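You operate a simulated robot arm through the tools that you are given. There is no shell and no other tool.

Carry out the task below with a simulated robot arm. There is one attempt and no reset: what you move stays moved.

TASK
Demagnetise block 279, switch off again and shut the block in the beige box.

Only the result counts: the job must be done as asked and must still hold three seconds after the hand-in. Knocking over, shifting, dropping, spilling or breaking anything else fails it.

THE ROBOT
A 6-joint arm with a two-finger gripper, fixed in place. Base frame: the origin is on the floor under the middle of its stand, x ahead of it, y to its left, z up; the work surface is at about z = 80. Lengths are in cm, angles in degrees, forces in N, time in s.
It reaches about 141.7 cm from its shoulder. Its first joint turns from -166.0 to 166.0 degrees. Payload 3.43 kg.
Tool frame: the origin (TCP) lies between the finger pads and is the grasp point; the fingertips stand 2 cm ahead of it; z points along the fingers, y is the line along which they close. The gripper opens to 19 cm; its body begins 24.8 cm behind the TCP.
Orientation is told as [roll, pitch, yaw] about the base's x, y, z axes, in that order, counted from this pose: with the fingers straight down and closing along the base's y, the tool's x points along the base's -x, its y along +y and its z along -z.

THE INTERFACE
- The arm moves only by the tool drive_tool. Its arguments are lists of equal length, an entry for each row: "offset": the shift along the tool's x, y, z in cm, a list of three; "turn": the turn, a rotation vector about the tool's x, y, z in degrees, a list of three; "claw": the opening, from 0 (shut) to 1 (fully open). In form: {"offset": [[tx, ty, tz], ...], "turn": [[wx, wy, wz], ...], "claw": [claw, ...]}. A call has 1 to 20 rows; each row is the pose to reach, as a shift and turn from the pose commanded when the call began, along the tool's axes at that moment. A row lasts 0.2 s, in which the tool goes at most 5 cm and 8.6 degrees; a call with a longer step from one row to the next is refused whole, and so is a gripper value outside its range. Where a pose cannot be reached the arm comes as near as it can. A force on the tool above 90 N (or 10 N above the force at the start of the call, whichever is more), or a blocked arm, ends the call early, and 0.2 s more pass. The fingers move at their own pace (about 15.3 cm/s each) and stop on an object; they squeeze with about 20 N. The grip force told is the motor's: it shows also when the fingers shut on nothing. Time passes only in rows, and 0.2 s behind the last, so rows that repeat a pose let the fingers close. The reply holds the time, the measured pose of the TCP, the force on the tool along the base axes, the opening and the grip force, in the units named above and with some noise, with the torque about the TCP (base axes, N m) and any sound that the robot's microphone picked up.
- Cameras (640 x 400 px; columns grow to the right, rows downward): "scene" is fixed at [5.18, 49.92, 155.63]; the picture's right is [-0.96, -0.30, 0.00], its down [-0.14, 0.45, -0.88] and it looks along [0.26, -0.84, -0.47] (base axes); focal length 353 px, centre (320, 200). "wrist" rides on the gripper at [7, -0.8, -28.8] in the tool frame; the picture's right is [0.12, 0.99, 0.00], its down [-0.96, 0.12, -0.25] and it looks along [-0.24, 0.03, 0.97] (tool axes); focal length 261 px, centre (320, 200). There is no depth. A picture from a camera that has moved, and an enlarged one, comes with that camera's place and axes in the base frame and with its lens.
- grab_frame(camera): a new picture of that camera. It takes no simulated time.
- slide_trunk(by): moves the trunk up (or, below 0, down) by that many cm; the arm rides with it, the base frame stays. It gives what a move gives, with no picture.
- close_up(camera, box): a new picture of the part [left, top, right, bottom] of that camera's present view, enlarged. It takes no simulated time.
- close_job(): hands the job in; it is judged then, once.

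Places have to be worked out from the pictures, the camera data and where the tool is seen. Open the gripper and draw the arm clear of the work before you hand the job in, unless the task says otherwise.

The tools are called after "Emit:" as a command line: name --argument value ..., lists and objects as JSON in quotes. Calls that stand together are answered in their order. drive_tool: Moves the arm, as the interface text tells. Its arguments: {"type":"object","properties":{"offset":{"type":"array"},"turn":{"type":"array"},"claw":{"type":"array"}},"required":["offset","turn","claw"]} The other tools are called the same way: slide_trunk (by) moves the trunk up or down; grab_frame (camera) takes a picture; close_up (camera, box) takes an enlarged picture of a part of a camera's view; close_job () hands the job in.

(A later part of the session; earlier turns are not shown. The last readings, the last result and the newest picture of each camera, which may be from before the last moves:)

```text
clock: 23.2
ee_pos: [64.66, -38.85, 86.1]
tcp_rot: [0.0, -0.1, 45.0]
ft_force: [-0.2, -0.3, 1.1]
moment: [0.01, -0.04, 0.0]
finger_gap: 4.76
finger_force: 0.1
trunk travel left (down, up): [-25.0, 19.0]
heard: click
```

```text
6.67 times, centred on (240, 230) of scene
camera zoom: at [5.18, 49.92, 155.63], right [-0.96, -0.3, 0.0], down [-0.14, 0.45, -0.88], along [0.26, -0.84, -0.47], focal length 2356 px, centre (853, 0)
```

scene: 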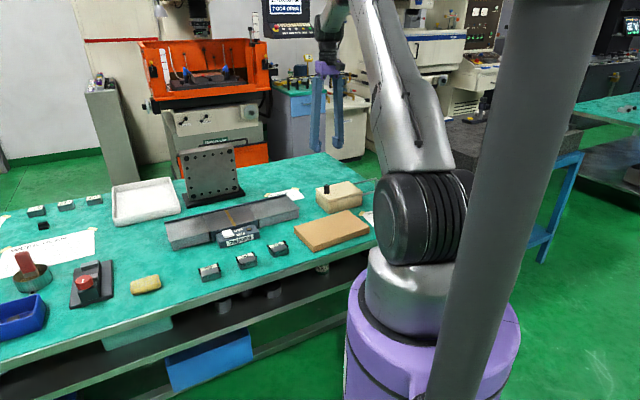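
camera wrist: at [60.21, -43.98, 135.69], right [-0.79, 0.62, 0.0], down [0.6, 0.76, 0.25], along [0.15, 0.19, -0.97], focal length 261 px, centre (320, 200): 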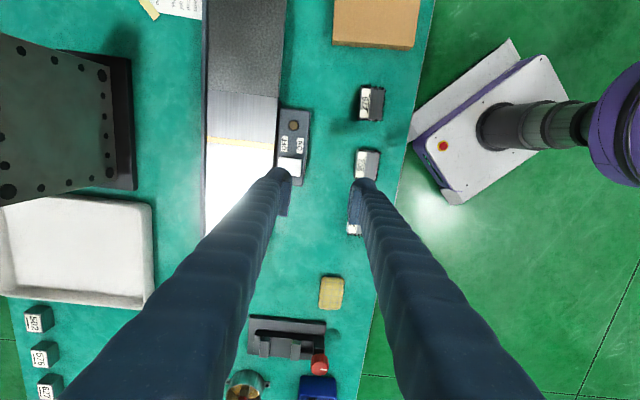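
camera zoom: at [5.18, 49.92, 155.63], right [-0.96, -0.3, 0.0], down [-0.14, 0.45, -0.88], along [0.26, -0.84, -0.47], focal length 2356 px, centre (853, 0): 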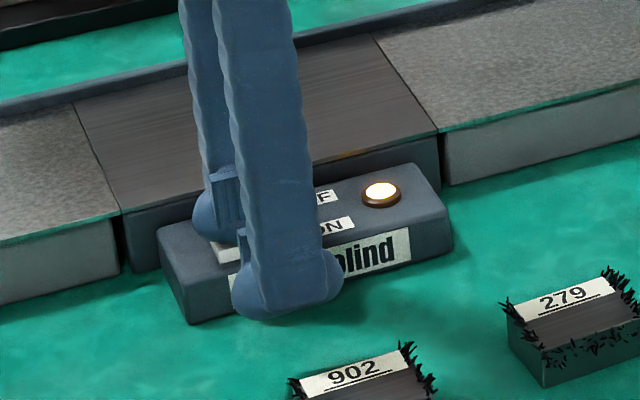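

Click heard and the lamp is lit: the demagnetiser is on. I rise and move over block 279 with the gripper opening to about 8.5 cm.

Emit:
drive_tool --offset '[[0, 0, -3], [0, 0, -7.5], [0, 0, -12], [2, 1, -14], [5, 3, -14], [8, 5, -14], [11, 7, -14], [13.9, 8.6, -14], [13.9, 8.6, -14]]' --turn '[[0, 0, 0], [0, 0, 0], [0, 0, 0], [0, 0, 0], [0, 0, 0], [0, 0, 0], [0, 0, 0], [0, 0, 0], [0, 0, 0]]' --claw '[0.25, 0.25, 0.25, 0.3, 0.45, 0.45, 0.45, 0.45, 0.45]'

Emit:
close_up --camera "wrist" --box '[220, 120, 420, 245]'

Emit:
close_up --camera "scene" --box '[210, 180, 310, 280]'

```text
clock: 25.2
ee_pos: [48.76, -42.53, 100.13]
tcp_rot: [0.1, 0.0, 45.0]
ft_force: [-0.2, 0.1, 0.0]
moment: [0.03, 0.0, 0.03]
finger_gap: 8.55
finger_force: 0.0
trunk travel left (down, up): [-25.0, 19.0]
```

```text
3.20 times, centred on (320, 182) of wrist
camera zoom: at [44.48, -48.14, 128.87], right [-0.79, 0.62, 0.0], down [0.6, 0.76, 0.25], along [0.15, 0.19, -0.97], focal length 834 px, centre (320, 256)
```

zoom: 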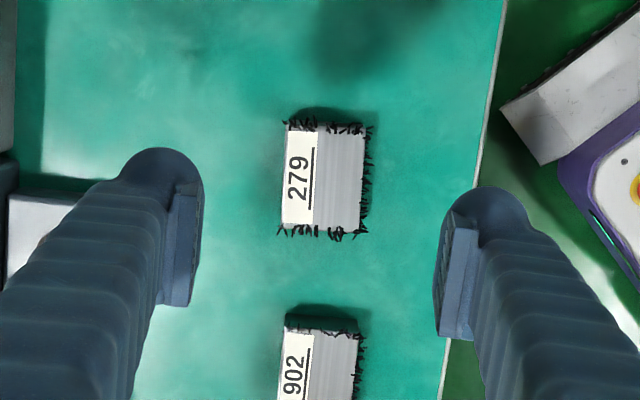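

```text
4.00 times, centred on (260, 230) of scene
camera zoom: at [5.18, 49.92, 155.63], right [-0.96, -0.3, 0.0], down [-0.14, 0.45, -0.88], along [0.26, -0.84, -0.47], focal length 1413 px, centre (560, 80)
```

zoom: 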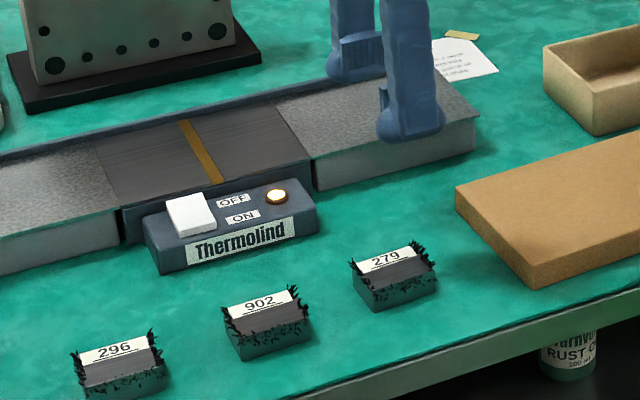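

The block is between the fingers; I zoom further to measure its exact yaw before descending.

Emit:
close_up --camera "wrist" --box '[295, 150, 345, 200]'

Emit:
close_up --camera "scene" --box '[263, 232, 297, 262]'

```text
8.00 times, centred on (320, 175) of wrist
camera zoom: at [44.48, -48.14, 128.87], right [-0.79, 0.62, 0.0], down [0.6, 0.76, 0.25], along [0.15, 0.19, -0.97], focal length 2085 px, centre (320, 400)
```

zoom: 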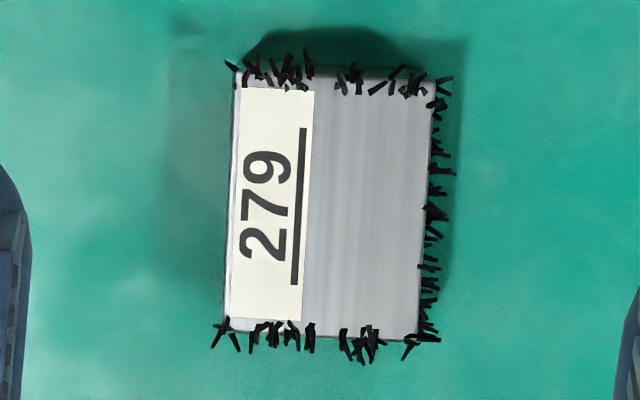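

```text
13.33 times, centred on (280, 247) of scene
camera zoom: at [5.18, 49.92, 155.63], right [-0.96, -0.3, 0.0], down [-0.14, 0.45, -0.88], along [0.26, -0.84, -0.47], focal length 4711 px, centre (853, -427)
```

zoom: 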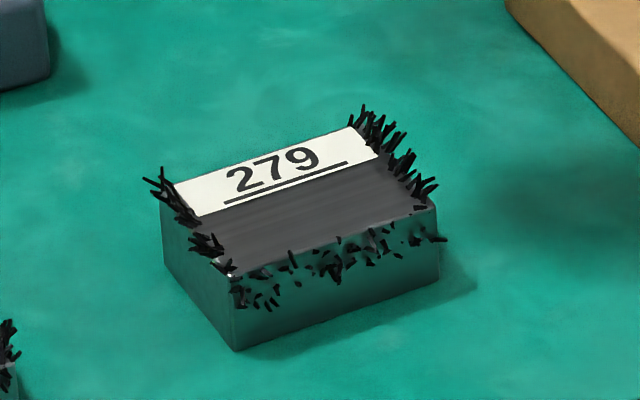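

The block's long axis is at about 49°, so I turn 4° and descend around it to TCP z ≈ 82.6.

Emit:
drive_tool --offset '[[0, 0, 4.5], [0.05, 0.1, 9], [0.05, 0.1, 13], [0.05, 0.1, 15.5], [0.05, 0.1, 17], [0.05, 0.1, 17.5], [0.05, 0.1, 17.5]]' --turn '[[0, 0, -2], [0, 0, -4], [0, 0, -4], [0, 0, -4], [0, 0, -4], [0, 0, -4], [0, 0, -4]]' --claw '[0.45, 0.45, 0.45, 0.45, 0.45, 0.45, 0.45]'

Emit:
close_up --camera "scene" --box '[250, 215, 320, 275]'

Emit:
close_up --camera "wrist" --box '[220, 120, 420, 245]'

```text
clock: 26.8
ee_pos: [48.63, -42.57, 82.8]
tcp_rot: [0.0, 0.0, 49.0]
ft_force: [-0.8, 0.0, -0.2]
moment: [0.03, 0.02, -0.01]
finger_gap: 8.55
finger_force: 0.1
trunk travel left (down, up): [-25.0, 19.0]
```

```text
6.67 times, centred on (285, 245) of scene
camera zoom: at [5.18, 49.92, 155.63], right [-0.96, -0.3, 0.0], down [-0.14, 0.45, -0.88], along [0.26, -0.84, -0.47], focal length 2356 px, centre (553, -100)
```

zoom: 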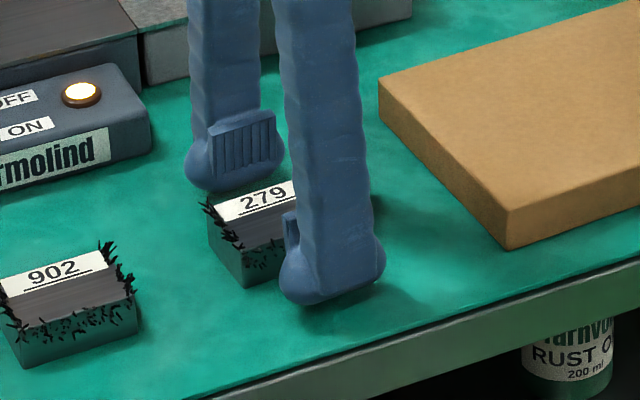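

```text
3.20 times, centred on (320, 182) of wrist
camera zoom: at [44.72, -48.46, 111.43], right [-0.83, 0.56, 0.0], down [0.54, 0.8, 0.25], along [0.14, 0.2, -0.97], focal length 834 px, centre (320, 256)
```

zoom: 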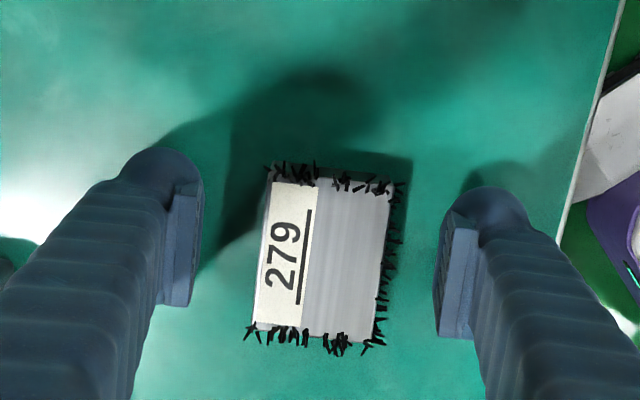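

The fingers straddle the block, aligned with it. I shift 0.4 cm along the block and lower another 0.35 cm.

Emit:
drive_tool --offset '[[-0.2, -0.05, 0], [-0.4, -0.1, 0.15], [-0.4, -0.1, 0.25], [-0.4, -0.1, 0.35]]' --turn '[[0, 0, 0], [0, 0, 0], [0, 0, 0], [0, 0, 0]]' --claw '[0.45, 0.45, 0.45, 0.45]'

Emit:
close_up --camera "scene" --box '[250, 215, 320, 275]'

```text
clock: 27.8
ee_pos: [49.03, -42.24, 82.22]
tcp_rot: [0.1, 0.0, 49.0]
ft_force: [1.0, -0.6, 0.1]
moment: [-0.01, -0.02, -0.03]
finger_gap: 8.58
finger_force: 0.1
trunk travel left (down, up): [-25.0, 19.0]
```

```text
6.67 times, centred on (285, 245) of scene
camera zoom: at [5.18, 49.92, 155.63], right [-0.96, -0.3, 0.0], down [-0.14, 0.45, -0.88], along [0.26, -0.84, -0.47], focal length 2356 px, centre (553, -100)
```

zoom: 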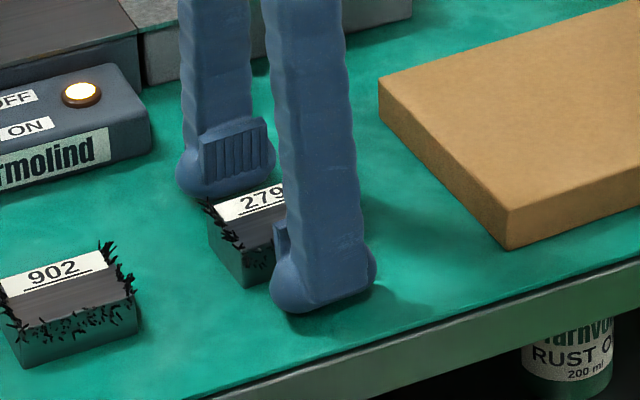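

No table contact yet at tip height ~80.3. I close on the block.

Emit:
drive_tool --offset '[[0, 0, 0], [0, 0, 0], [0, 0, 0], [0, 0, 0]]' --turn '[[0, 0, 0], [0, 0, 0], [0, 0, 0], [0, 0, 0]]' --claw '[0, 0, 0, 0]'

Emit:
close_up --camera "scene" --box '[250, 215, 320, 275]'

Emit:
close_up --camera "wrist" --box '[220, 120, 420, 245]'

```text
clock: 28.8
ee_pos: [48.94, -42.39, 82.29]
tcp_rot: [0.1, 0.0, 49.1]
ft_force: [0.4, 0.2, -0.2]
moment: [0.03, 0.01, -0.01]
finger_gap: 4.4
finger_force: 20.1
trunk travel left (down, up): [-25.0, 19.0]
```

```text
6.67 times, centred on (285, 245) of scene
camera zoom: at [5.18, 49.92, 155.63], right [-0.96, -0.3, 0.0], down [-0.14, 0.45, -0.88], along [0.26, -0.84, -0.47], focal length 2356 px, centre (553, -100)
```

zoom: 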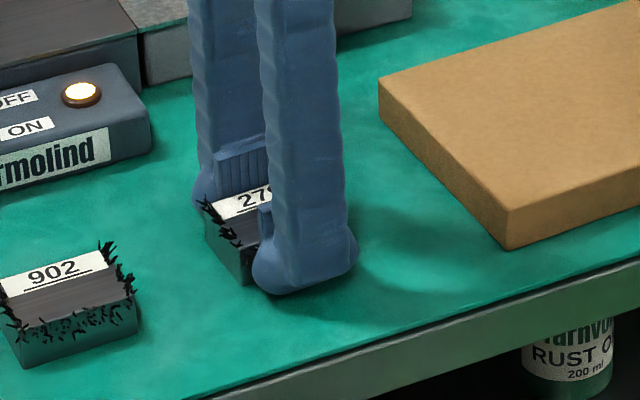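

```text
3.20 times, centred on (320, 182) of wrist
camera zoom: at [45.16, -48.2, 111.01], right [-0.83, 0.56, 0.0], down [0.54, 0.8, 0.25], along [0.14, 0.2, -0.97], focal length 834 px, centre (320, 256)
```

zoom: 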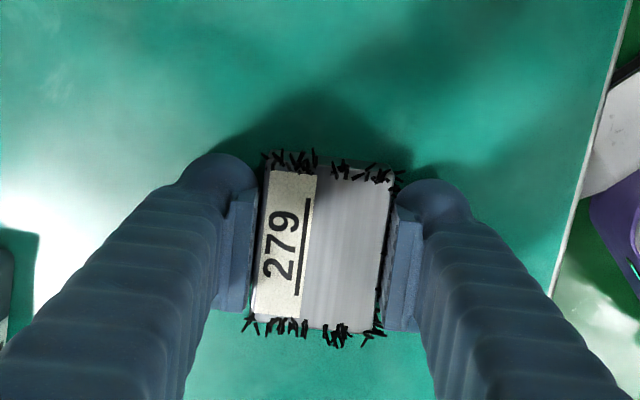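

Gripped at 4.4 cm. I lift a few cm and verify that the block comes along.

Emit:
drive_tool --offset '[[0, 0, -0.7], [0, 0, -2], [0, 0, -4], [0, 0, -7], [0, 0, -9], [0, 0, -9]]' --turn '[[0, 0, 0], [0, 0, 0], [0, 0, 0], [0, 0, 0], [0, 0, 0], [0, 0, 0]]' --claw '[0, 0, 0, 0, 0, 0]'

Emit:
close_up --camera "scene" --box '[210, 180, 330, 280]'

Emit:
close_up --camera "wrist" --box '[220, 120, 420, 245]'

```text
clock: 30.2
ee_pos: [48.96, -42.45, 91.28]
tcp_rot: [0.1, 0.0, 49.0]
ft_force: [0.6, -0.1, -4.6]
moment: [0.01, 0.03, 0.02]
finger_gap: 4.45
finger_force: 20.0
trunk travel left (down, up): [-25.0, 19.0]
```

```text
4.00 times, centred on (270, 230) of scene
camera zoom: at [5.18, 49.92, 155.63], right [-0.96, -0.3, 0.0], down [-0.14, 0.45, -0.88], along [0.26, -0.84, -0.47], focal length 1413 px, centre (520, 80)
```

zoom: 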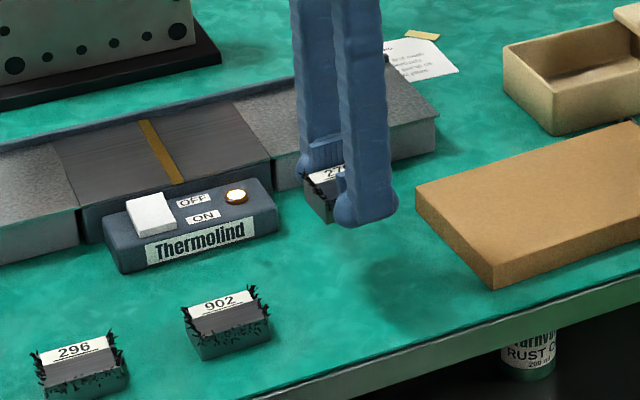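

```text
3.20 times, centred on (320, 182) of wrist
camera zoom: at [45.16, -48.28, 120.01], right [-0.83, 0.56, 0.0], down [0.54, 0.8, 0.25], along [0.14, 0.21, -0.97], focal length 834 px, centre (320, 256)
```

zoom: 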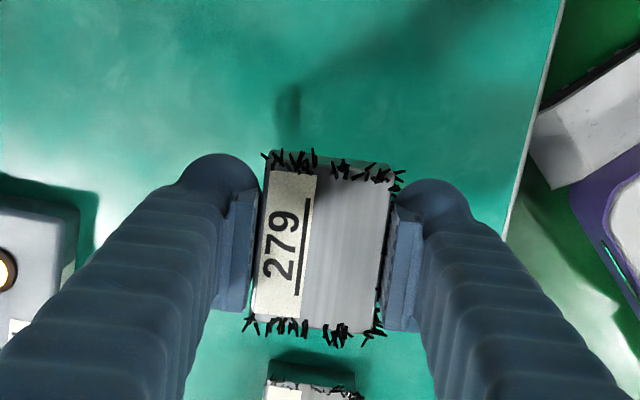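

The block is held (≈4.6 N). The pole line runs from about [68.3,-47.6] to [77.2,-56.3], plate top ≈ z 85. I carry the block high over to the left plate, ~16 cm beyond the pole line, so I can then draw it slowly over the pole toward the box side.

Emit:
drive_tool --offset '[[0, 0, -4], [0, 0, -8], [0, 0, -12], [-0.5, -0.5, -14.7], [-3, -3, -14.7], [-5.4, -5.5, -14.7], [-7.9, -8, -14.7], [-10.3, -10.5, -14.7], [-12.8, -13, -14.7], [-15.2, -15.5, -14.7], [-17.7, -18, -14.7], [-20.1, -20.5, -14.7], [-22.4, -22.8, -14.7], [-24.35, -24.8, -14.7], [-24.35, -24.8, -14.7]]' --turn '[[0, 0, 0], [0, 0, 0], [0, 0, 0], [0, 0, 1], [0, 0, 2], [0, 0, 3], [0, 0, 4], [0, 0, 4], [0, 0, 4], [0, 0, 4], [0, 0, 4], [0, 0, 4], [0, 0, 4], [0, 0, 4], [0, 0, 4]]' --claw '[0, 0, 0, 0, 0, 0, 0, 0, 0, 0, 0, 0, 0, 0, 0]'

Emit:
grab_frame --camera "wrist"

Emit:
close_up --camera "scene" --box '[140, 100, 320, 270]'

```text
clock: 33.4
ee_pos: [83.7, -40.16, 106.16]
tcp_rot: [-0.1, 0.0, 45.0]
ft_force: [-0.1, -0.5, -5.6]
moment: [-0.01, -0.06, 0.01]
finger_gap: 4.41
finger_force: 19.7
trunk travel left (down, up): [-25.0, 19.0]
```

```text
taken
camera wrist: at [79.48, -45.75, 134.79], right [-0.79, 0.62, 0.0], down [0.6, 0.76, 0.25], along [0.15, 0.19, -0.97], focal length 261 px, centre (320, 200)
```

wrist: 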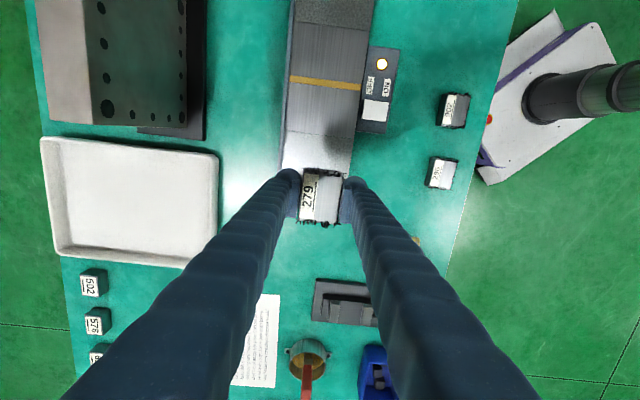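

```text
2.35 times, centred on (230, 185) of scene
camera zoom: at [5.18, 49.92, 155.63], right [-0.96, -0.3, 0.0], down [-0.14, 0.45, -0.88], along [0.26, -0.84, -0.47], focal length 831 px, centre (532, 235)
```

zoom: 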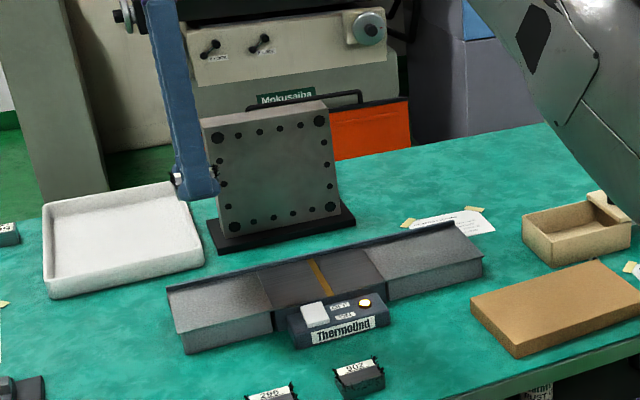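

The block is over the left plate, 16 cm past the pole line. I lower to about 1.5 cm above the plate and check the height.

Emit:
drive_tool --offset '[[0, 0, 4], [0, 0, 8], [0, 0, 12], [0, 0, 15], [0, 0, 17], [0, 0, 17]]' --turn '[[0, 0, 0], [0, 0, 0], [0, 0, 0], [0, 0, 0], [0, 0, 0], [0, 0, 0]]' --claw '[0, 0, 0, 0, 0, 0]'

Emit:
close_up --camera "scene" --box '[150, 180, 260, 260]'

Emit:
grab_frame --camera "wrist"

```text
clock: 34.8
ee_pos: [83.65, -40.16, 88.86]
tcp_rot: [0.1, -0.1, 45.0]
ft_force: [1.0, 0.2, -5.2]
moment: [0.03, -0.05, 0.0]
finger_gap: 4.45
finger_force: 20.2
trunk travel left (down, up): [-25.0, 19.0]
```

```text
5.00 times, centred on (205, 220) of scene
camera zoom: at [5.18, 49.92, 155.63], right [-0.96, -0.3, 0.0], down [-0.14, 0.45, -0.88], along [0.26, -0.84, -0.47], focal length 1767 px, centre (895, 100)
```

zoom: 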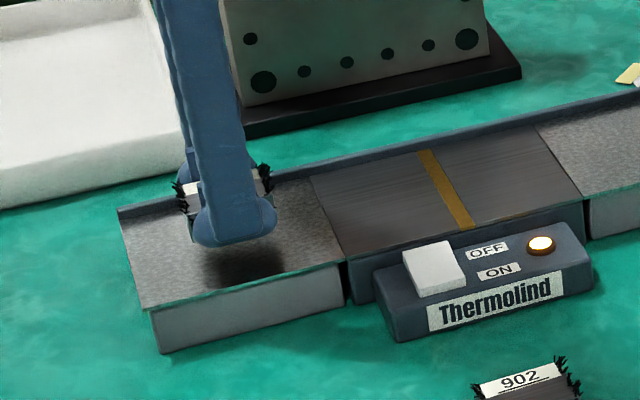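

```text
taken
camera wrist: at [79.5, -45.84, 117.6], right [-0.79, 0.62, 0.0], down [0.6, 0.76, 0.25], along [0.15, 0.19, -0.97], focal length 261 px, centre (320, 200)
```

wrist: 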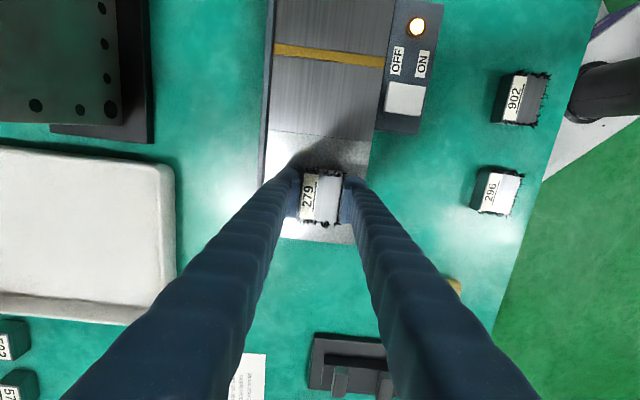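

There is still a visible gap to the plate. I lower in small steps watching the vertical force.

Emit:
drive_tool --offset '[[0, 0, 0.2], [0, 0, 0.4], [0, 0, 0.6], [0, 0, 0.8]]' --turn '[[0, 0, 0], [0, 0, 0], [0, 0, 0], [0, 0, 0]]' --claw '[0, 0, 0, 0]'

Emit:
close_up --camera "scene" --box '[170, 195, 230, 255]'

```text
clock: 35.8
ee_pos: [83.67, -40.19, 88.05]
tcp_rot: [0.1, 0.0, 45.0]
ft_force: [0.8, -0.5, -5.1]
moment: [0.04, 0.06, 0.04]
finger_gap: 4.43
finger_force: 19.7
trunk travel left (down, up): [-25.0, 19.0]
```

```text
6.67 times, centred on (200, 225) of scene
camera zoom: at [5.18, 49.92, 155.63], right [-0.96, -0.3, 0.0], down [-0.14, 0.45, -0.88], along [0.26, -0.84, -0.47], focal length 2356 px, centre (1120, 33)
```

zoom: 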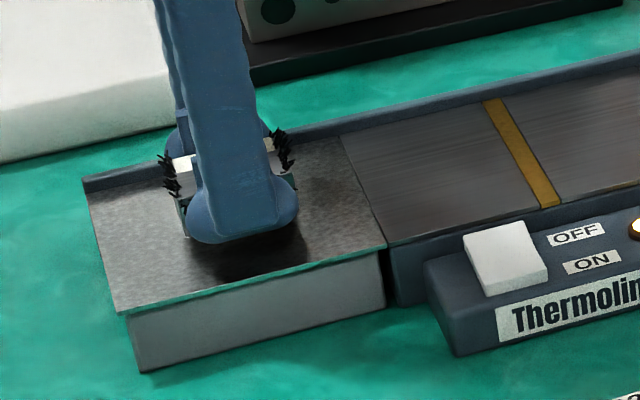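

Still no contact; I lower further in 0.1 cm steps.

Emit:
drive_tool --offset '[[0, 0, 0.1], [0, 0, 0.2], [0, 0, 0.3], [0, 0, 0.4], [0, 0, 0.4]]' --turn '[[0, 0, 0], [0, 0, 0], [0, 0, 0], [0, 0, 0], [0, 0, 0]]' --claw '[0, 0, 0, 0, 0]'

Emit:
close_up --camera "scene" --box '[170, 195, 230, 255]'

```text
clock: 37.0
ee_pos: [83.73, -40.25, 87.72]
tcp_rot: [0.1, 0.0, 45.0]
ft_force: [0.2, 0.0, -4.8]
moment: [0.01, 0.01, 0.02]
finger_gap: 4.4
finger_force: 19.7
trunk travel left (down, up): [-25.0, 19.0]
```

```text
6.67 times, centred on (200, 225) of scene
camera zoom: at [5.18, 49.92, 155.63], right [-0.96, -0.3, 0.0], down [-0.14, 0.45, -0.88], along [0.26, -0.84, -0.47], focal length 2356 px, centre (1120, 33)
```

zoom: 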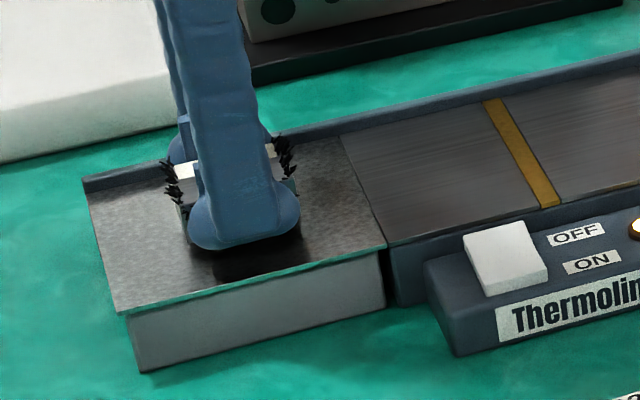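

Still hanging free. Another 0.4 cm in fine steps.

Emit:
drive_tool --offset '[[0, 0, 0.1], [0, 0, 0.2], [0, 0, 0.3], [0, 0, 0.4], [0, 0, 0.4]]' --turn '[[0, 0, 0], [0, 0, 0], [0, 0, 0], [0, 0, 0], [0, 0, 0]]' --claw '[0, 0, 0, 0, 0]'

Emit:
close_up --camera "scene" --box '[170, 195, 230, 255]'

```text
clock: 38.2
ee_pos: [83.7, -40.14, 87.38]
tcp_rot: [0.1, 0.0, 44.9]
ft_force: [0.9, 0.2, -5.7]
moment: [-0.01, 0.01, 0.0]
finger_gap: 4.43
finger_force: 19.6
trunk travel left (down, up): [-25.0, 19.0]
```

```text
6.67 times, centred on (200, 225) of scene
camera zoom: at [5.18, 49.92, 155.63], right [-0.96, -0.3, 0.0], down [-0.14, 0.45, -0.88], along [0.26, -0.84, -0.47], focal length 2356 px, centre (1120, 33)
```

zoom: 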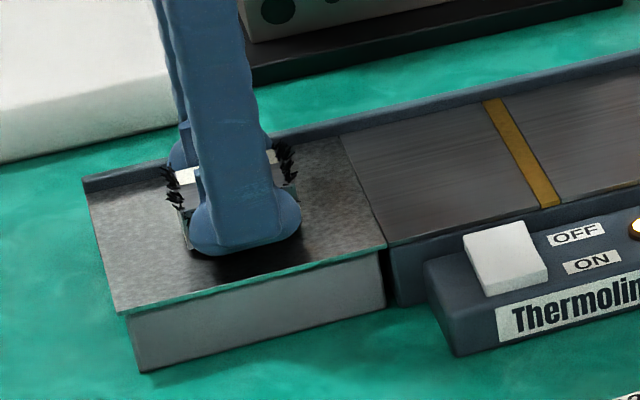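

Very close now; two more 0.1 cm steps to find the surface.

Emit:
drive_tool --offset '[[0, 0, 0.1], [0, 0, 0.2], [0, 0, 0.3], [0, 0, 0.3]]' --turn '[[0, 0, 0], [0, 0, 0], [0, 0, 0], [0, 0, 0]]' --claw '[0, 0, 0, 0]'

Emit:
close_up --camera "scene" --box '[170, 195, 230, 255]'

```text
clock: 39.2
ee_pos: [83.75, -40.24, 87.04]
tcp_rot: [0.0, -0.1, 45.0]
ft_force: [-0.1, 0.2, -4.9]
moment: [0.02, -0.01, 0.01]
finger_gap: 4.42
finger_force: 19.7
trunk travel left (down, up): [-25.0, 19.0]
```

```text
6.67 times, centred on (200, 225) of scene
camera zoom: at [5.18, 49.92, 155.63], right [-0.96, -0.3, 0.0], down [-0.14, 0.45, -0.88], along [0.26, -0.84, -0.47], focal length 2356 px, centre (1120, 33)
```

zoom: 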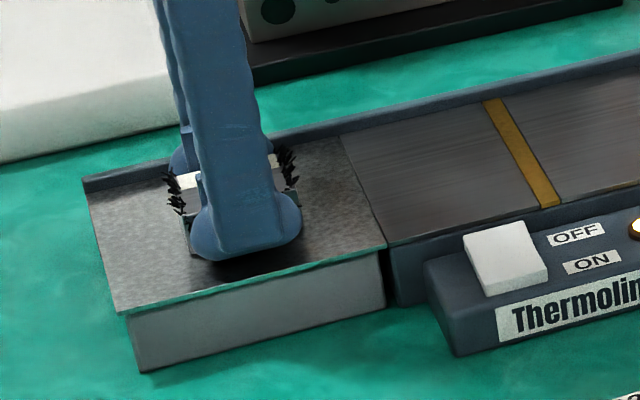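

Still free. Two to three more fine steps down.

Emit:
drive_tool --offset '[[0, 0, 0.1], [0, 0, 0.2], [0, 0, 0.3], [0, 0, 0.3]]' --turn '[[0, 0, 0], [0, 0, 0], [0, 0, 0], [0, 0, 0]]' --claw '[0, 0, 0, 0]'

Emit:
close_up --camera "scene" --box '[170, 195, 230, 255]'

```text
clock: 40.2
ee_pos: [83.73, -40.21, 86.79]
tcp_rot: [0.0, 0.0, 44.9]
ft_force: [-0.4, -1.6, 2.5]
moment: [0.0, 0.11, -0.01]
finger_gap: 4.44
finger_force: 20.0
trunk travel left (down, up): [-25.0, 19.0]
```

```text
6.67 times, centred on (200, 225) of scene
camera zoom: at [5.18, 49.92, 155.63], right [-0.96, -0.3, 0.0], down [-0.14, 0.45, -0.88], along [0.26, -0.84, -0.47], focal length 2356 px, centre (1120, 33)
```

zoom: 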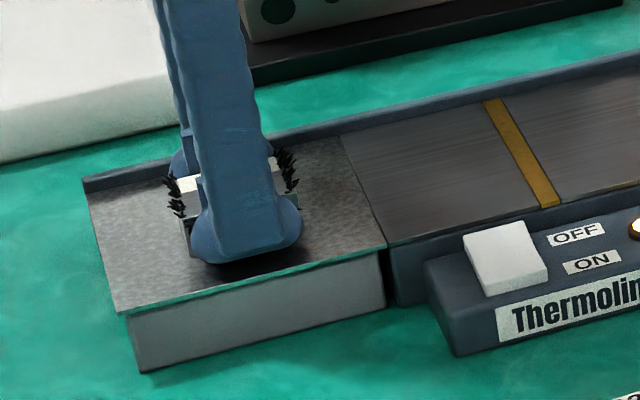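

Contact with the plate at TCP z ≈ 86.8 (plate ≈ z 84.5). I raise 0.15 cm and begin drawing the block slowly along the plates toward the pole line.

Emit:
drive_tool --offset '[[0, 0, -0.15], [0.6, 0, -0.15], [1.2, 0, -0.15], [1.8, 0, -0.15], [2.4, 0, -0.15], [3, 0, -0.15], [3.6, 0, -0.15], [4.2, 0, -0.15], [4.8, 0, -0.15], [5.4, 0, -0.15], [6, 0, -0.15], [6.6, 0, -0.15], [7.2, 0, -0.15], [7.8, 0, -0.15], [8.4, 0, -0.15], [9, 0, -0.15], [9.6, 0, -0.15], [10.2, 0, -0.15], [10.8, 0, -0.15], [11.4, 0, -0.15]]' --turn '[[0, 0, 0], [0, 0, 0], [0, 0, 0], [0, 0, 0], [0, 0, 0], [0, 0, 0], [0, 0, 0], [0, 0, 0], [0, 0, 0], [0, 0, 0], [0, 0, 0], [0, 0, 0], [0, 0, 0], [0, 0, 0], [0, 0, 0], [0, 0, 0], [0, 0, 0], [0, 0, 0], [0, 0, 0], [0, 0, 0]]' --claw '[0, 0, 0, 0, 0, 0, 0, 0, 0, 0, 0, 0, 0, 0, 0, 0, 0, 0, 0, 0]'

Emit:
close_up --camera "scene" --box '[170, 180, 290, 260]'

Emit:
grab_frame --camera "wrist"

```text
clock: 44.4
ee_pos: [75.71, -48.19, 86.74]
tcp_rot: [0.1, -0.1, 45.0]
ft_force: [-0.2, 0.2, -5.7]
moment: [0.0, -0.01, 0.01]
finger_gap: 4.44
finger_force: 19.9
trunk travel left (down, up): [-25.0, 19.0]
```

```text
5.00 times, centred on (230, 220) of scene
camera zoom: at [5.18, 49.92, 155.63], right [-0.96, -0.3, 0.0], down [-0.14, 0.45, -0.88], along [0.26, -0.84, -0.47], focal length 1767 px, centre (770, 100)
```

zoom: 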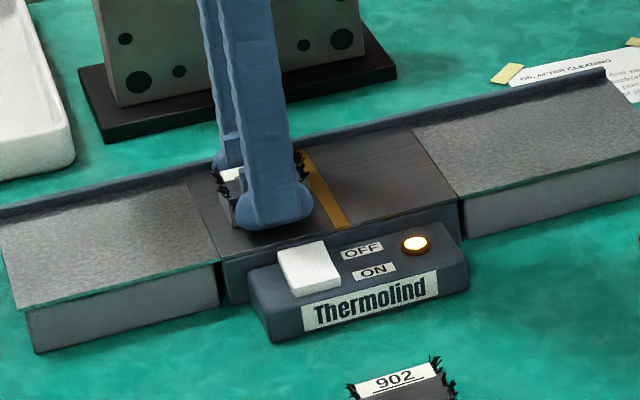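

```text
taken
camera wrist: at [71.44, -53.85, 115.64], right [-0.79, 0.62, 0.0], down [0.6, 0.76, 0.25], along [0.15, 0.19, -0.97], focal length 261 px, centre (320, 200)
```

wrist: 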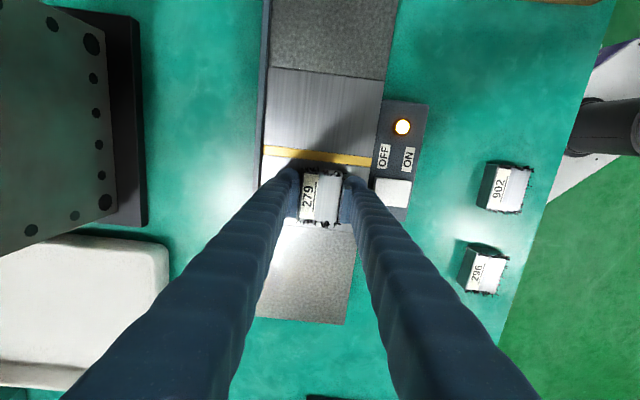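

The block hangs free just above the plate, about 5 cm before the line; for more clearance to the rocker I shift 0.4 cm toward the far side and carry on slowly across the pole.

Emit:
drive_tool --offset '[[0.2, -0.2, 0], [0.5, -0.4, 0], [1, -0.4, 0], [1.5, -0.4, 0], [2, -0.4, 0], [2.5, -0.4, 0], [3, -0.4, 0], [3.5, -0.4, 0], [4, -0.4, 0], [4.5, -0.4, 0], [5, -0.4, 0], [5.5, -0.4, 0], [6, -0.4, 0], [6.5, -0.4, 0], [7, -0.4, 0], [7.5, -0.4, 0], [8, -0.4, 0], [8.5, -0.4, 0], [9, -0.4, 0], [9.5, -0.4, 0]]' --turn '[[0, 0, 0], [0, 0, 0], [0, 0, 0], [0, 0, 0], [0, 0, 0], [0, 0, 0], [0, 0, 0], [0, 0, 0], [0, 0, 0], [0, 0, 0], [0, 0, 0], [0, 0, 0], [0, 0, 0], [0, 0, 0], [0, 0, 0], [0, 0, 0], [0, 0, 0], [0, 0, 0], [0, 0, 0], [0, 0, 0]]' --claw '[0, 0, 0, 0, 0, 0, 0, 0, 0, 0, 0, 0, 0, 0, 0, 0, 0, 0, 0, 0]'

Emit:
close_up --camera "scene" --box '[190, 180, 310, 260]'

Emit:
close_up --camera "wrist" --box '[220, 100, 420, 260]'

```text
clock: 48.6
ee_pos: [69.17, -55.26, 86.94]
tcp_rot: [0.1, 0.0, 45.1]
ft_force: [-0.4, 0.7, -5.5]
moment: [0.03, -0.01, -0.01]
finger_gap: 4.41
finger_force: 20.0
trunk travel left (down, up): [-25.0, 19.0]
```

```text
5.00 times, centred on (250, 220) of scene
camera zoom: at [5.18, 49.92, 155.63], right [-0.96, -0.3, 0.0], down [-0.14, 0.45, -0.88], along [0.26, -0.84, -0.47], focal length 1767 px, centre (670, 100)
```

zoom: 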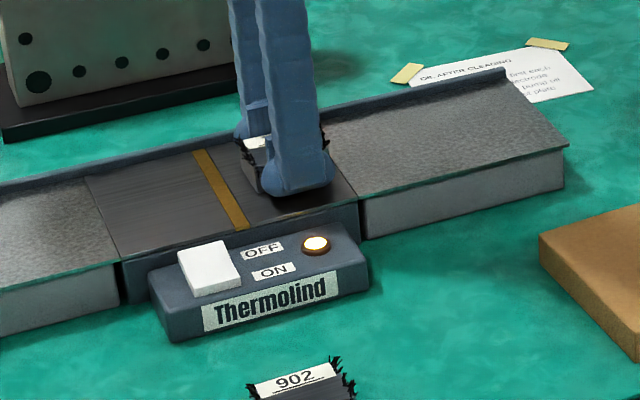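

```text
2.50 times, centred on (320, 180) of wrist
camera zoom: at [64.96, -60.94, 115.63], right [-0.79, 0.62, 0.0], down [0.6, 0.76, 0.25], along [0.15, 0.19, -0.97], focal length 652 px, centre (320, 250)
```

zoom: 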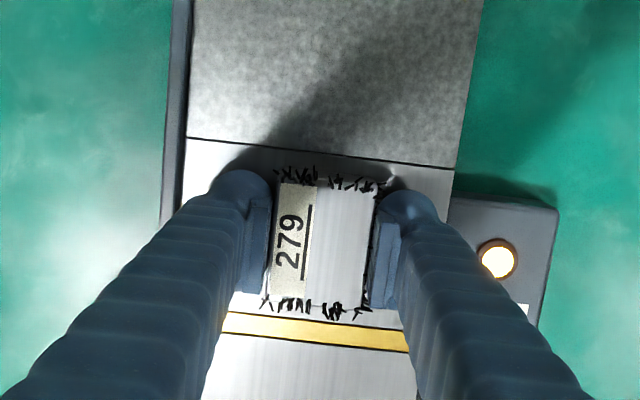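

The block has crossed the line and is on the exit side. I keep drawing it away slowly along the right plate.

Emit:
drive_tool --offset '[[0.6, 0, 0], [1.2, 0, 0], [1.8, 0, 0], [2.4, 0, 0], [3, 0, 0], [3.6, 0, 0], [4.2, 0, 0], [4.8, 0, 0], [5.4, 0, 0], [6, 0, 0], [6.6, 0, 0], [7.2, 0, 0], [7.8, 0, 0], [8.4, 0, 0], [9, 0, 0], [9.6, 0, 0], [10.2, 0, 0], [10.8, 0, 0], [11.4, 0, 0], [12, 0, 0]]' --turn '[[0, 0, 0], [0, 0, 0], [0, 0, 0], [0, 0, 0], [0, 0, 0], [0, 0, 0], [0, 0, 0], [0, 0, 0], [0, 0, 0], [0, 0, 0], [0, 0, 0], [0, 0, 0], [0, 0, 0], [0, 0, 0], [0, 0, 0], [0, 0, 0], [0, 0, 0], [0, 0, 0], [0, 0, 0], [0, 0, 0]]' --claw '[0, 0, 0, 0, 0, 0, 0, 0, 0, 0, 0, 0, 0, 0, 0, 0, 0, 0, 0, 0]'

Emit:
close_up --camera "scene" --box '[210, 170, 330, 250]'

Emit:
close_up --camera "wrist" --box '[220, 100, 420, 260]'

```text
clock: 52.8
ee_pos: [60.71, -63.74, 86.79]
tcp_rot: [0.1, 0.0, 45.0]
ft_force: [0.1, -1.0, -5.0]
moment: [-0.02, -0.05, -0.03]
finger_gap: 4.43
finger_force: 20.2
trunk travel left (down, up): [-25.0, 19.0]
```

```text
5.00 times, centred on (270, 210) of scene
camera zoom: at [5.18, 49.92, 155.63], right [-0.96, -0.3, 0.0], down [-0.14, 0.45, -0.88], along [0.26, -0.84, -0.47], focal length 1767 px, centre (570, 150)
```

zoom: 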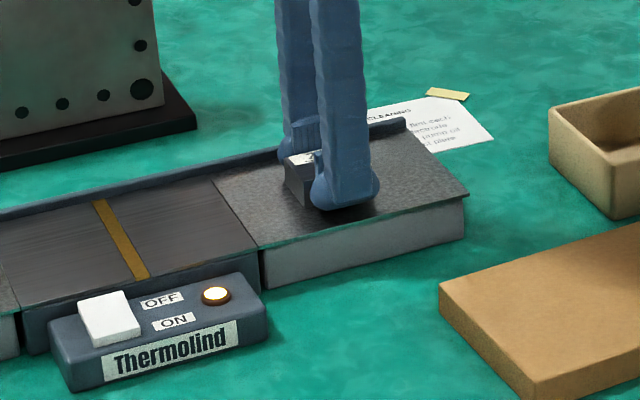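

```text
2.50 times, centred on (320, 180) of wrist
camera zoom: at [56.46, -69.35, 115.61], right [-0.79, 0.62, 0.0], down [0.6, 0.76, 0.25], along [0.15, 0.19, -0.97], focal length 652 px, centre (320, 250)
```

zoom: 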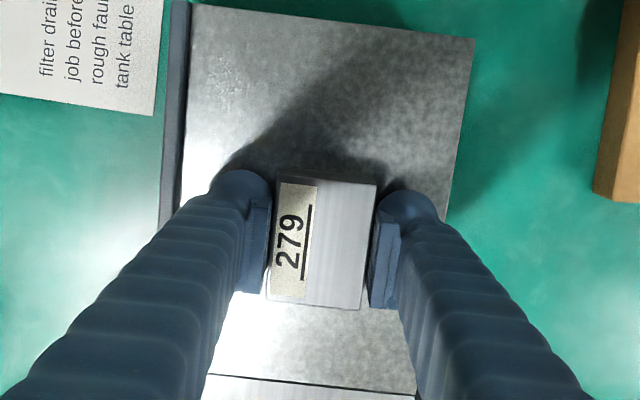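

All the filings have fallen off — the block is demagnetised. I keep drawing it slowly away beyond the end of the plate, with the unit still on, then lift.

Emit:
drive_tool --offset '[[0.8, 0, 0], [1.6, 0, 0], [2.4, 0, 0], [3.2, 0, 0], [4, 0, -0.1], [4.8, 0, -0.3], [5.6, 0, -0.6], [6.4, 0, -1], [7.2, 0, -1.5], [8, 0, -2.2], [8.8, 0, -3.2], [9.5, 0, -4.5], [10, 0, -6.5], [10, 0, -9], [10, 0, -12], [10, 0, -15.2], [10, 0, -18.2], [10, 0, -18.2]]' --turn '[[0, 0, 0], [0, 0, 0], [0, 0, 0], [0, 0, 0], [0, 0, 0], [0, 0, 0], [0, 0, 0], [0, 0, 0], [0, 0, 0], [0, 0, 0], [0, 0, 0], [0, 0, 0], [0, 0, 0], [0, 0, 0], [0, 0, 0], [0, 0, 0], [0, 0, 0], [0, 0, 0]]' --claw '[0, 0, 0, 0, 0, 0, 0, 0, 0, 0, 0, 0, 0, 0, 0, 0, 0, 0]'

Emit:
grab_frame --camera "wrist"

```text
clock: 56.6
ee_pos: [53.84, -70.86, 104.97]
tcp_rot: [0.1, 0.0, 44.9]
ft_force: [0.3, 0.2, -5.3]
moment: [0.0, -0.03, 0.03]
finger_gap: 4.43
finger_force: 19.5
trunk travel left (down, up): [-25.0, 19.0]
```

```text
taken
camera wrist: at [49.54, -76.52, 133.82], right [-0.79, 0.62, 0.0], down [0.6, 0.76, 0.25], along [0.15, 0.2, -0.97], focal length 261 px, centre (320, 200)
```

wrist: 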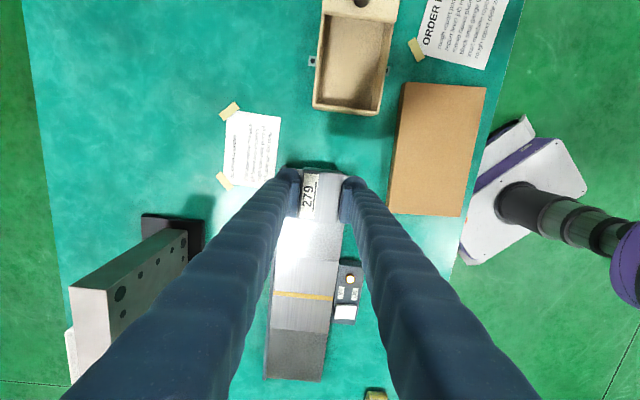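

The box is visible ahead; I zoom in to measure the opening.

Emit:
close_up --camera "wrist" --box '[290, 0, 410, 120]'

```text
3.33 times, centred on (350, 60) of wrist
camera zoom: at [49.54, -76.52, 133.82], right [-0.79, 0.62, 0.0], down [0.6, 0.76, 0.25], along [0.15, 0.2, -0.97], focal length 869 px, centre (220, 667)
```

zoom: 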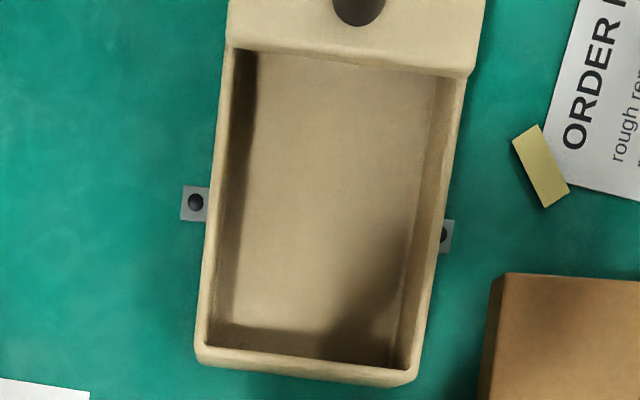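

Opening centre is about [38.1,-81.6], half-length ≈6.5 cm, width ≈10 cm. I move above it at height, turning to yaw -45 so that the fingers lie along the long side of the box.

Emit:
drive_tool --offset '[[1.56, 0.3, 0], [3.12, 0.6, 0], [4.7, 0.9, 0], [6.25, 1.2, 0], [7.8, 1.5, 0], [9.4, 1.8, 0], [10.9, 2.1, 0], [12.5, 2.4, 0], [14.05, 2.7, 0], [15.6, 3, 0], [17.2, 3.3, 0], [18.74, 3.6, 0], [18.74, 3.6, 0]]' --turn '[[0, 0, 7.5], [0, 0, 15], [0, 0, 22.5], [0, 0, 30], [0, 0, 37.5], [0, 0, 45], [0, 0, 52.5], [0, 0, 60], [0, 0, 67.5], [0, 0, 75], [0, 0, 82.5], [0, 0, 90], [0, 0, 90]]' --claw '[0, 0, 0, 0, 0, 0, 0, 0, 0, 0, 0, 0, 0]'

Emit:
close_up --camera "wrist" --box '[210, 110, 450, 260]'

Emit:
close_up --camera "scene" --box '[280, 110, 400, 230]'

```text
clock: 59.4
ee_pos: [37.81, -81.6, 105.05]
tcp_rot: [0.0, 0.1, -45.1]
ft_force: [-0.3, -0.5, -5.0]
moment: [-0.01, 0.0, 0.03]
finger_gap: 4.41
finger_force: 19.7
trunk travel left (down, up): [-25.0, 19.0]
```

```text
2.67 times, centred on (330, 185) of wrist
camera zoom: at [32.41, -77.26, 133.79], right [0.62, 0.79, 0.0], down [0.76, -0.6, 0.25], along [0.19, -0.15, -0.97], focal length 695 px, centre (293, 240)
```

zoom: 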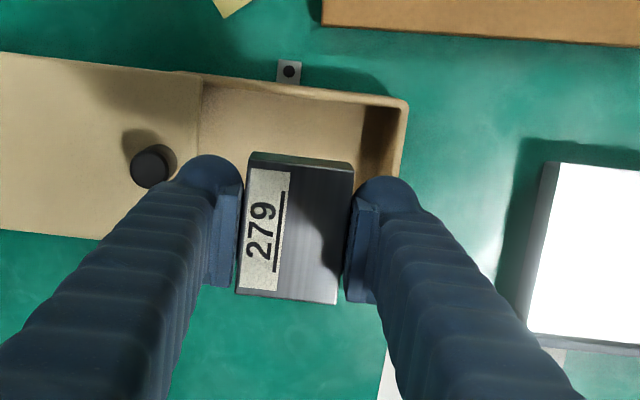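

```text
3.33 times, centred on (340, 170) of scene
camera zoom: at [5.18, 49.92, 155.63], right [-0.96, -0.3, 0.0], down [-0.14, 0.45, -0.88], along [0.26, -0.84, -0.47], focal length 1178 px, centre (253, 300)
```

zoom: 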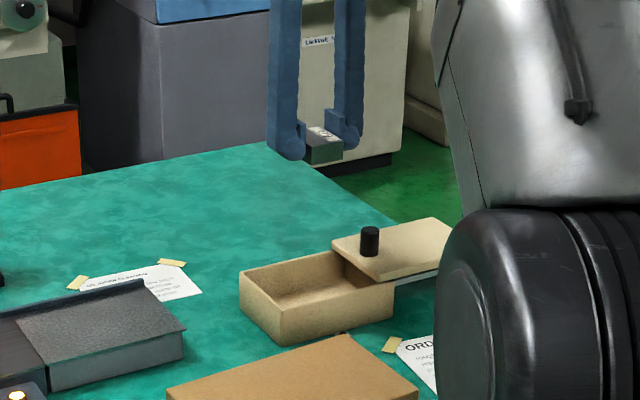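

Everything agrees on an opening centre near [37.7,-81.8]. I descend to just above lid level and check the clearance on both sides.

Emit:
drive_tool --offset '[[0.1, -0.1, 4], [0.1, -0.1, 8], [0.1, -0.1, 11], [0.1, -0.1, 13], [0.1, -0.1, 13]]' --turn '[[0, 0, 0], [0, 0, 0], [0, 0, 0], [0, 0, 0], [0, 0, 0]]' --claw '[0, 0, 0, 0, 0]'

Emit:
close_up --camera "wrist" --box '[190, 90, 450, 260]'

Emit:
close_up --camera "scene" --box '[290, 140, 390, 230]'

```text
clock: 60.6
ee_pos: [37.67, -81.66, 92.13]
tcp_rot: [0.0, 0.0, -45.1]
ft_force: [-0.1, 0.5, -5.0]
moment: [0.04, 0.03, 0.02]
finger_gap: 4.42
finger_force: 20.5
trunk travel left (down, up): [-25.0, 19.0]
```

```text
2.35 times, centred on (320, 175) of wrist
camera zoom: at [32.23, -77.27, 120.96], right [0.62, 0.79, 0.0], down [0.76, -0.6, 0.25], along [0.19, -0.15, -0.97], focal length 613 px, centre (320, 259)
```

zoom: 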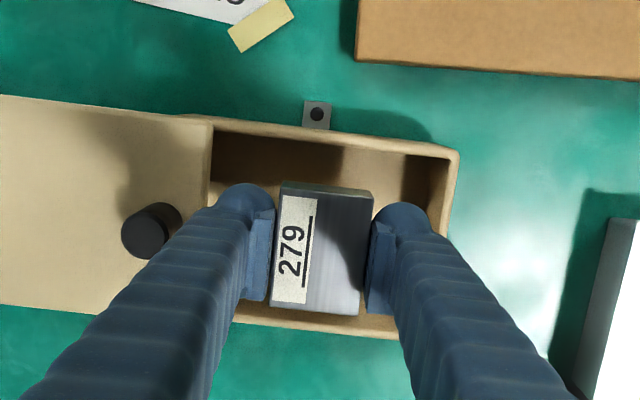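

```text
4.44 times, centred on (340, 185) of scene
camera zoom: at [5.18, 49.92, 155.63], right [-0.96, -0.3, 0.0], down [-0.14, 0.45, -0.88], along [0.26, -0.84, -0.47], focal length 1570 px, centre (231, 267)
```

zoom: 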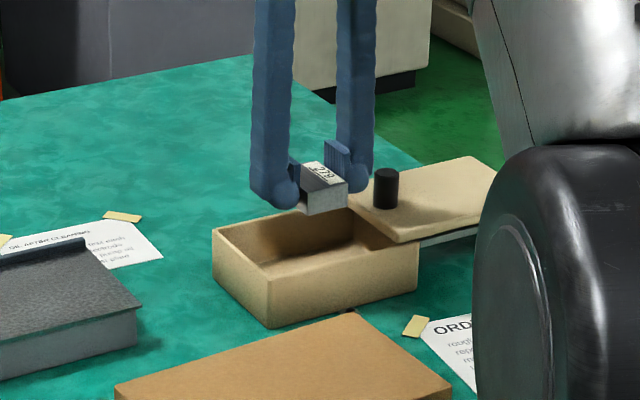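

Both fingers and the block have about 1 cm clearance all round. I lower into the box down to TCP z ≈ 85.

Emit:
drive_tool --offset '[[0, 0, 1.2], [0, 0, 2.4], [0, 0, 3.6], [0, 0, 4.8], [0, 0, 6], [0, 0, 7], [0, 0, 7]]' --turn '[[0, 0, 0], [0, 0, 0], [0, 0, 0], [0, 0, 0], [0, 0, 0], [0, 0, 0], [0, 0, 0]]' --claw '[0, 0, 0, 0, 0, 0, 0]'

Emit:
close_up --camera "wrist" --box '[190, 90, 450, 260]'

Emit:
close_up --camera "scene" --box '[290, 140, 390, 230]'

```text
clock: 62.2
ee_pos: [37.81, -81.64, 85.12]
tcp_rot: [0.0, 0.1, -45.0]
ft_force: [0.1, -0.2, -4.4]
moment: [0.02, 0.0, -0.02]
finger_gap: 4.42
finger_force: 20.3
trunk travel left (down, up): [-25.0, 19.0]
```

```text
2.35 times, centred on (320, 175) of wrist
camera zoom: at [32.26, -77.2, 113.86], right [0.62, 0.79, 0.0], down [0.76, -0.6, 0.25], along [0.19, -0.15, -0.97], focal length 613 px, centre (320, 259)
```

zoom: 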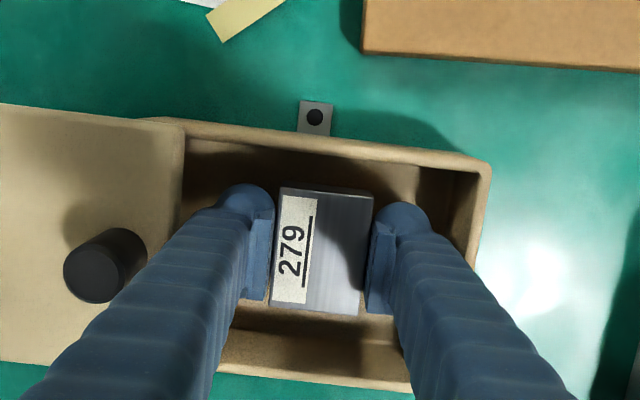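

```text
4.44 times, centred on (340, 185) of scene
camera zoom: at [5.18, 49.92, 155.63], right [-0.96, -0.3, 0.0], down [-0.14, 0.45, -0.88], along [0.26, -0.84, -0.47], focal length 1570 px, centre (231, 267)
```

zoom: 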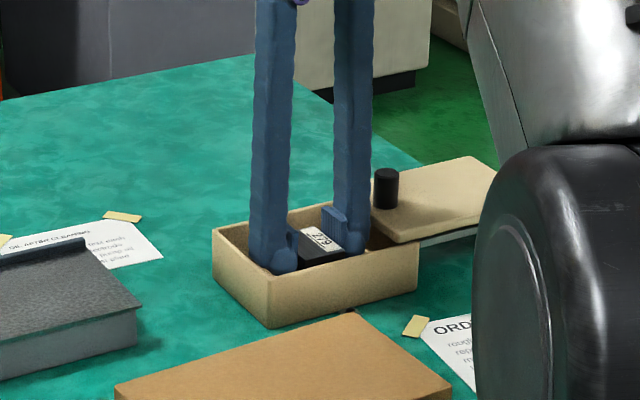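

Inside the box without contact. I go on down in small steps to find the floor.

Emit:
drive_tool --offset '[[0, 0, 0.3], [0, 0, 0.6], [0, 0, 0.8], [0, 0, 1.0], [0, 0, 1.2], [0, 0, 1.2]]' --turn '[[0, 0, 0], [0, 0, 0], [0, 0, 0], [0, 0, 0], [0, 0, 0], [0, 0, 0]]' --claw '[0, 0, 0, 0, 0, 0]'

```text
clock: 63.6
ee_pos: [37.75, -81.58, 83.95]
tcp_rot: [0.1, 0.1, -44.9]
ft_force: [0.5, 0.0, -5.0]
moment: [-0.02, 0.01, -0.01]
finger_gap: 4.43
finger_force: 20.3
trunk travel left (down, up): [-25.0, 19.0]
```

No contact at z 83.9; I continue with 0.12 cm steps.

Emit:
drive_tool --offset '[[0, 0, 0.12], [0, 0, 0.24], [0, 0, 0.36], [0, 0, 0.36]]' --turn '[[0, 0, 0], [0, 0, 0], [0, 0, 0], [0, 0, 0]]' --claw '[0, 0, 0, 0]'

```text
clock: 64.6
ee_pos: [37.62, -81.51, 83.55]
tcp_rot: [0.1, 0.1, -45.0]
ft_force: [-0.3, 0.0, -5.1]
moment: [0.01, -0.01, 0.02]
finger_gap: 4.39
finger_force: 19.6
trunk travel left (down, up): [-25.0, 19.0]
```

Still free at z 83.55. Next small steps.

Emit:
drive_tool --offset '[[0, 0, 0.1], [0, 0, 0.2], [0, 0, 0.3], [0, 0, 0.3]]' --turn '[[0, 0, 0], [0, 0, 0], [0, 0, 0], [0, 0, 0]]' --claw '[0, 0, 0, 0]'

```text
clock: 65.6
ee_pos: [37.74, -81.56, 83.42]
tcp_rot: [0.0, 0.0, -45.0]
ft_force: [-0.3, 0.7, -5.0]
moment: [0.01, 0.0, 0.04]
finger_gap: 4.4
finger_force: 19.8
trunk travel left (down, up): [-25.0, 19.0]
```

Still hanging free; the floor must be close. Continue.

Emit:
drive_tool --offset '[[0, 0, 0.1], [0, 0, 0.2], [0, 0, 0.3], [0, 0, 0.3]]' --turn '[[0, 0, 0], [0, 0, 0], [0, 0, 0], [0, 0, 0]]' --claw '[0, 0, 0, 0]'

```text
clock: 66.6
ee_pos: [37.75, -81.57, 82.92]
tcp_rot: [0.0, 0.0, -44.9]
ft_force: [-0.1, 1.3, -0.2]
moment: [0.15, 0.09, -0.02]
finger_gap: 4.4
finger_force: 20.1
trunk travel left (down, up): [-25.0, 19.0]
```

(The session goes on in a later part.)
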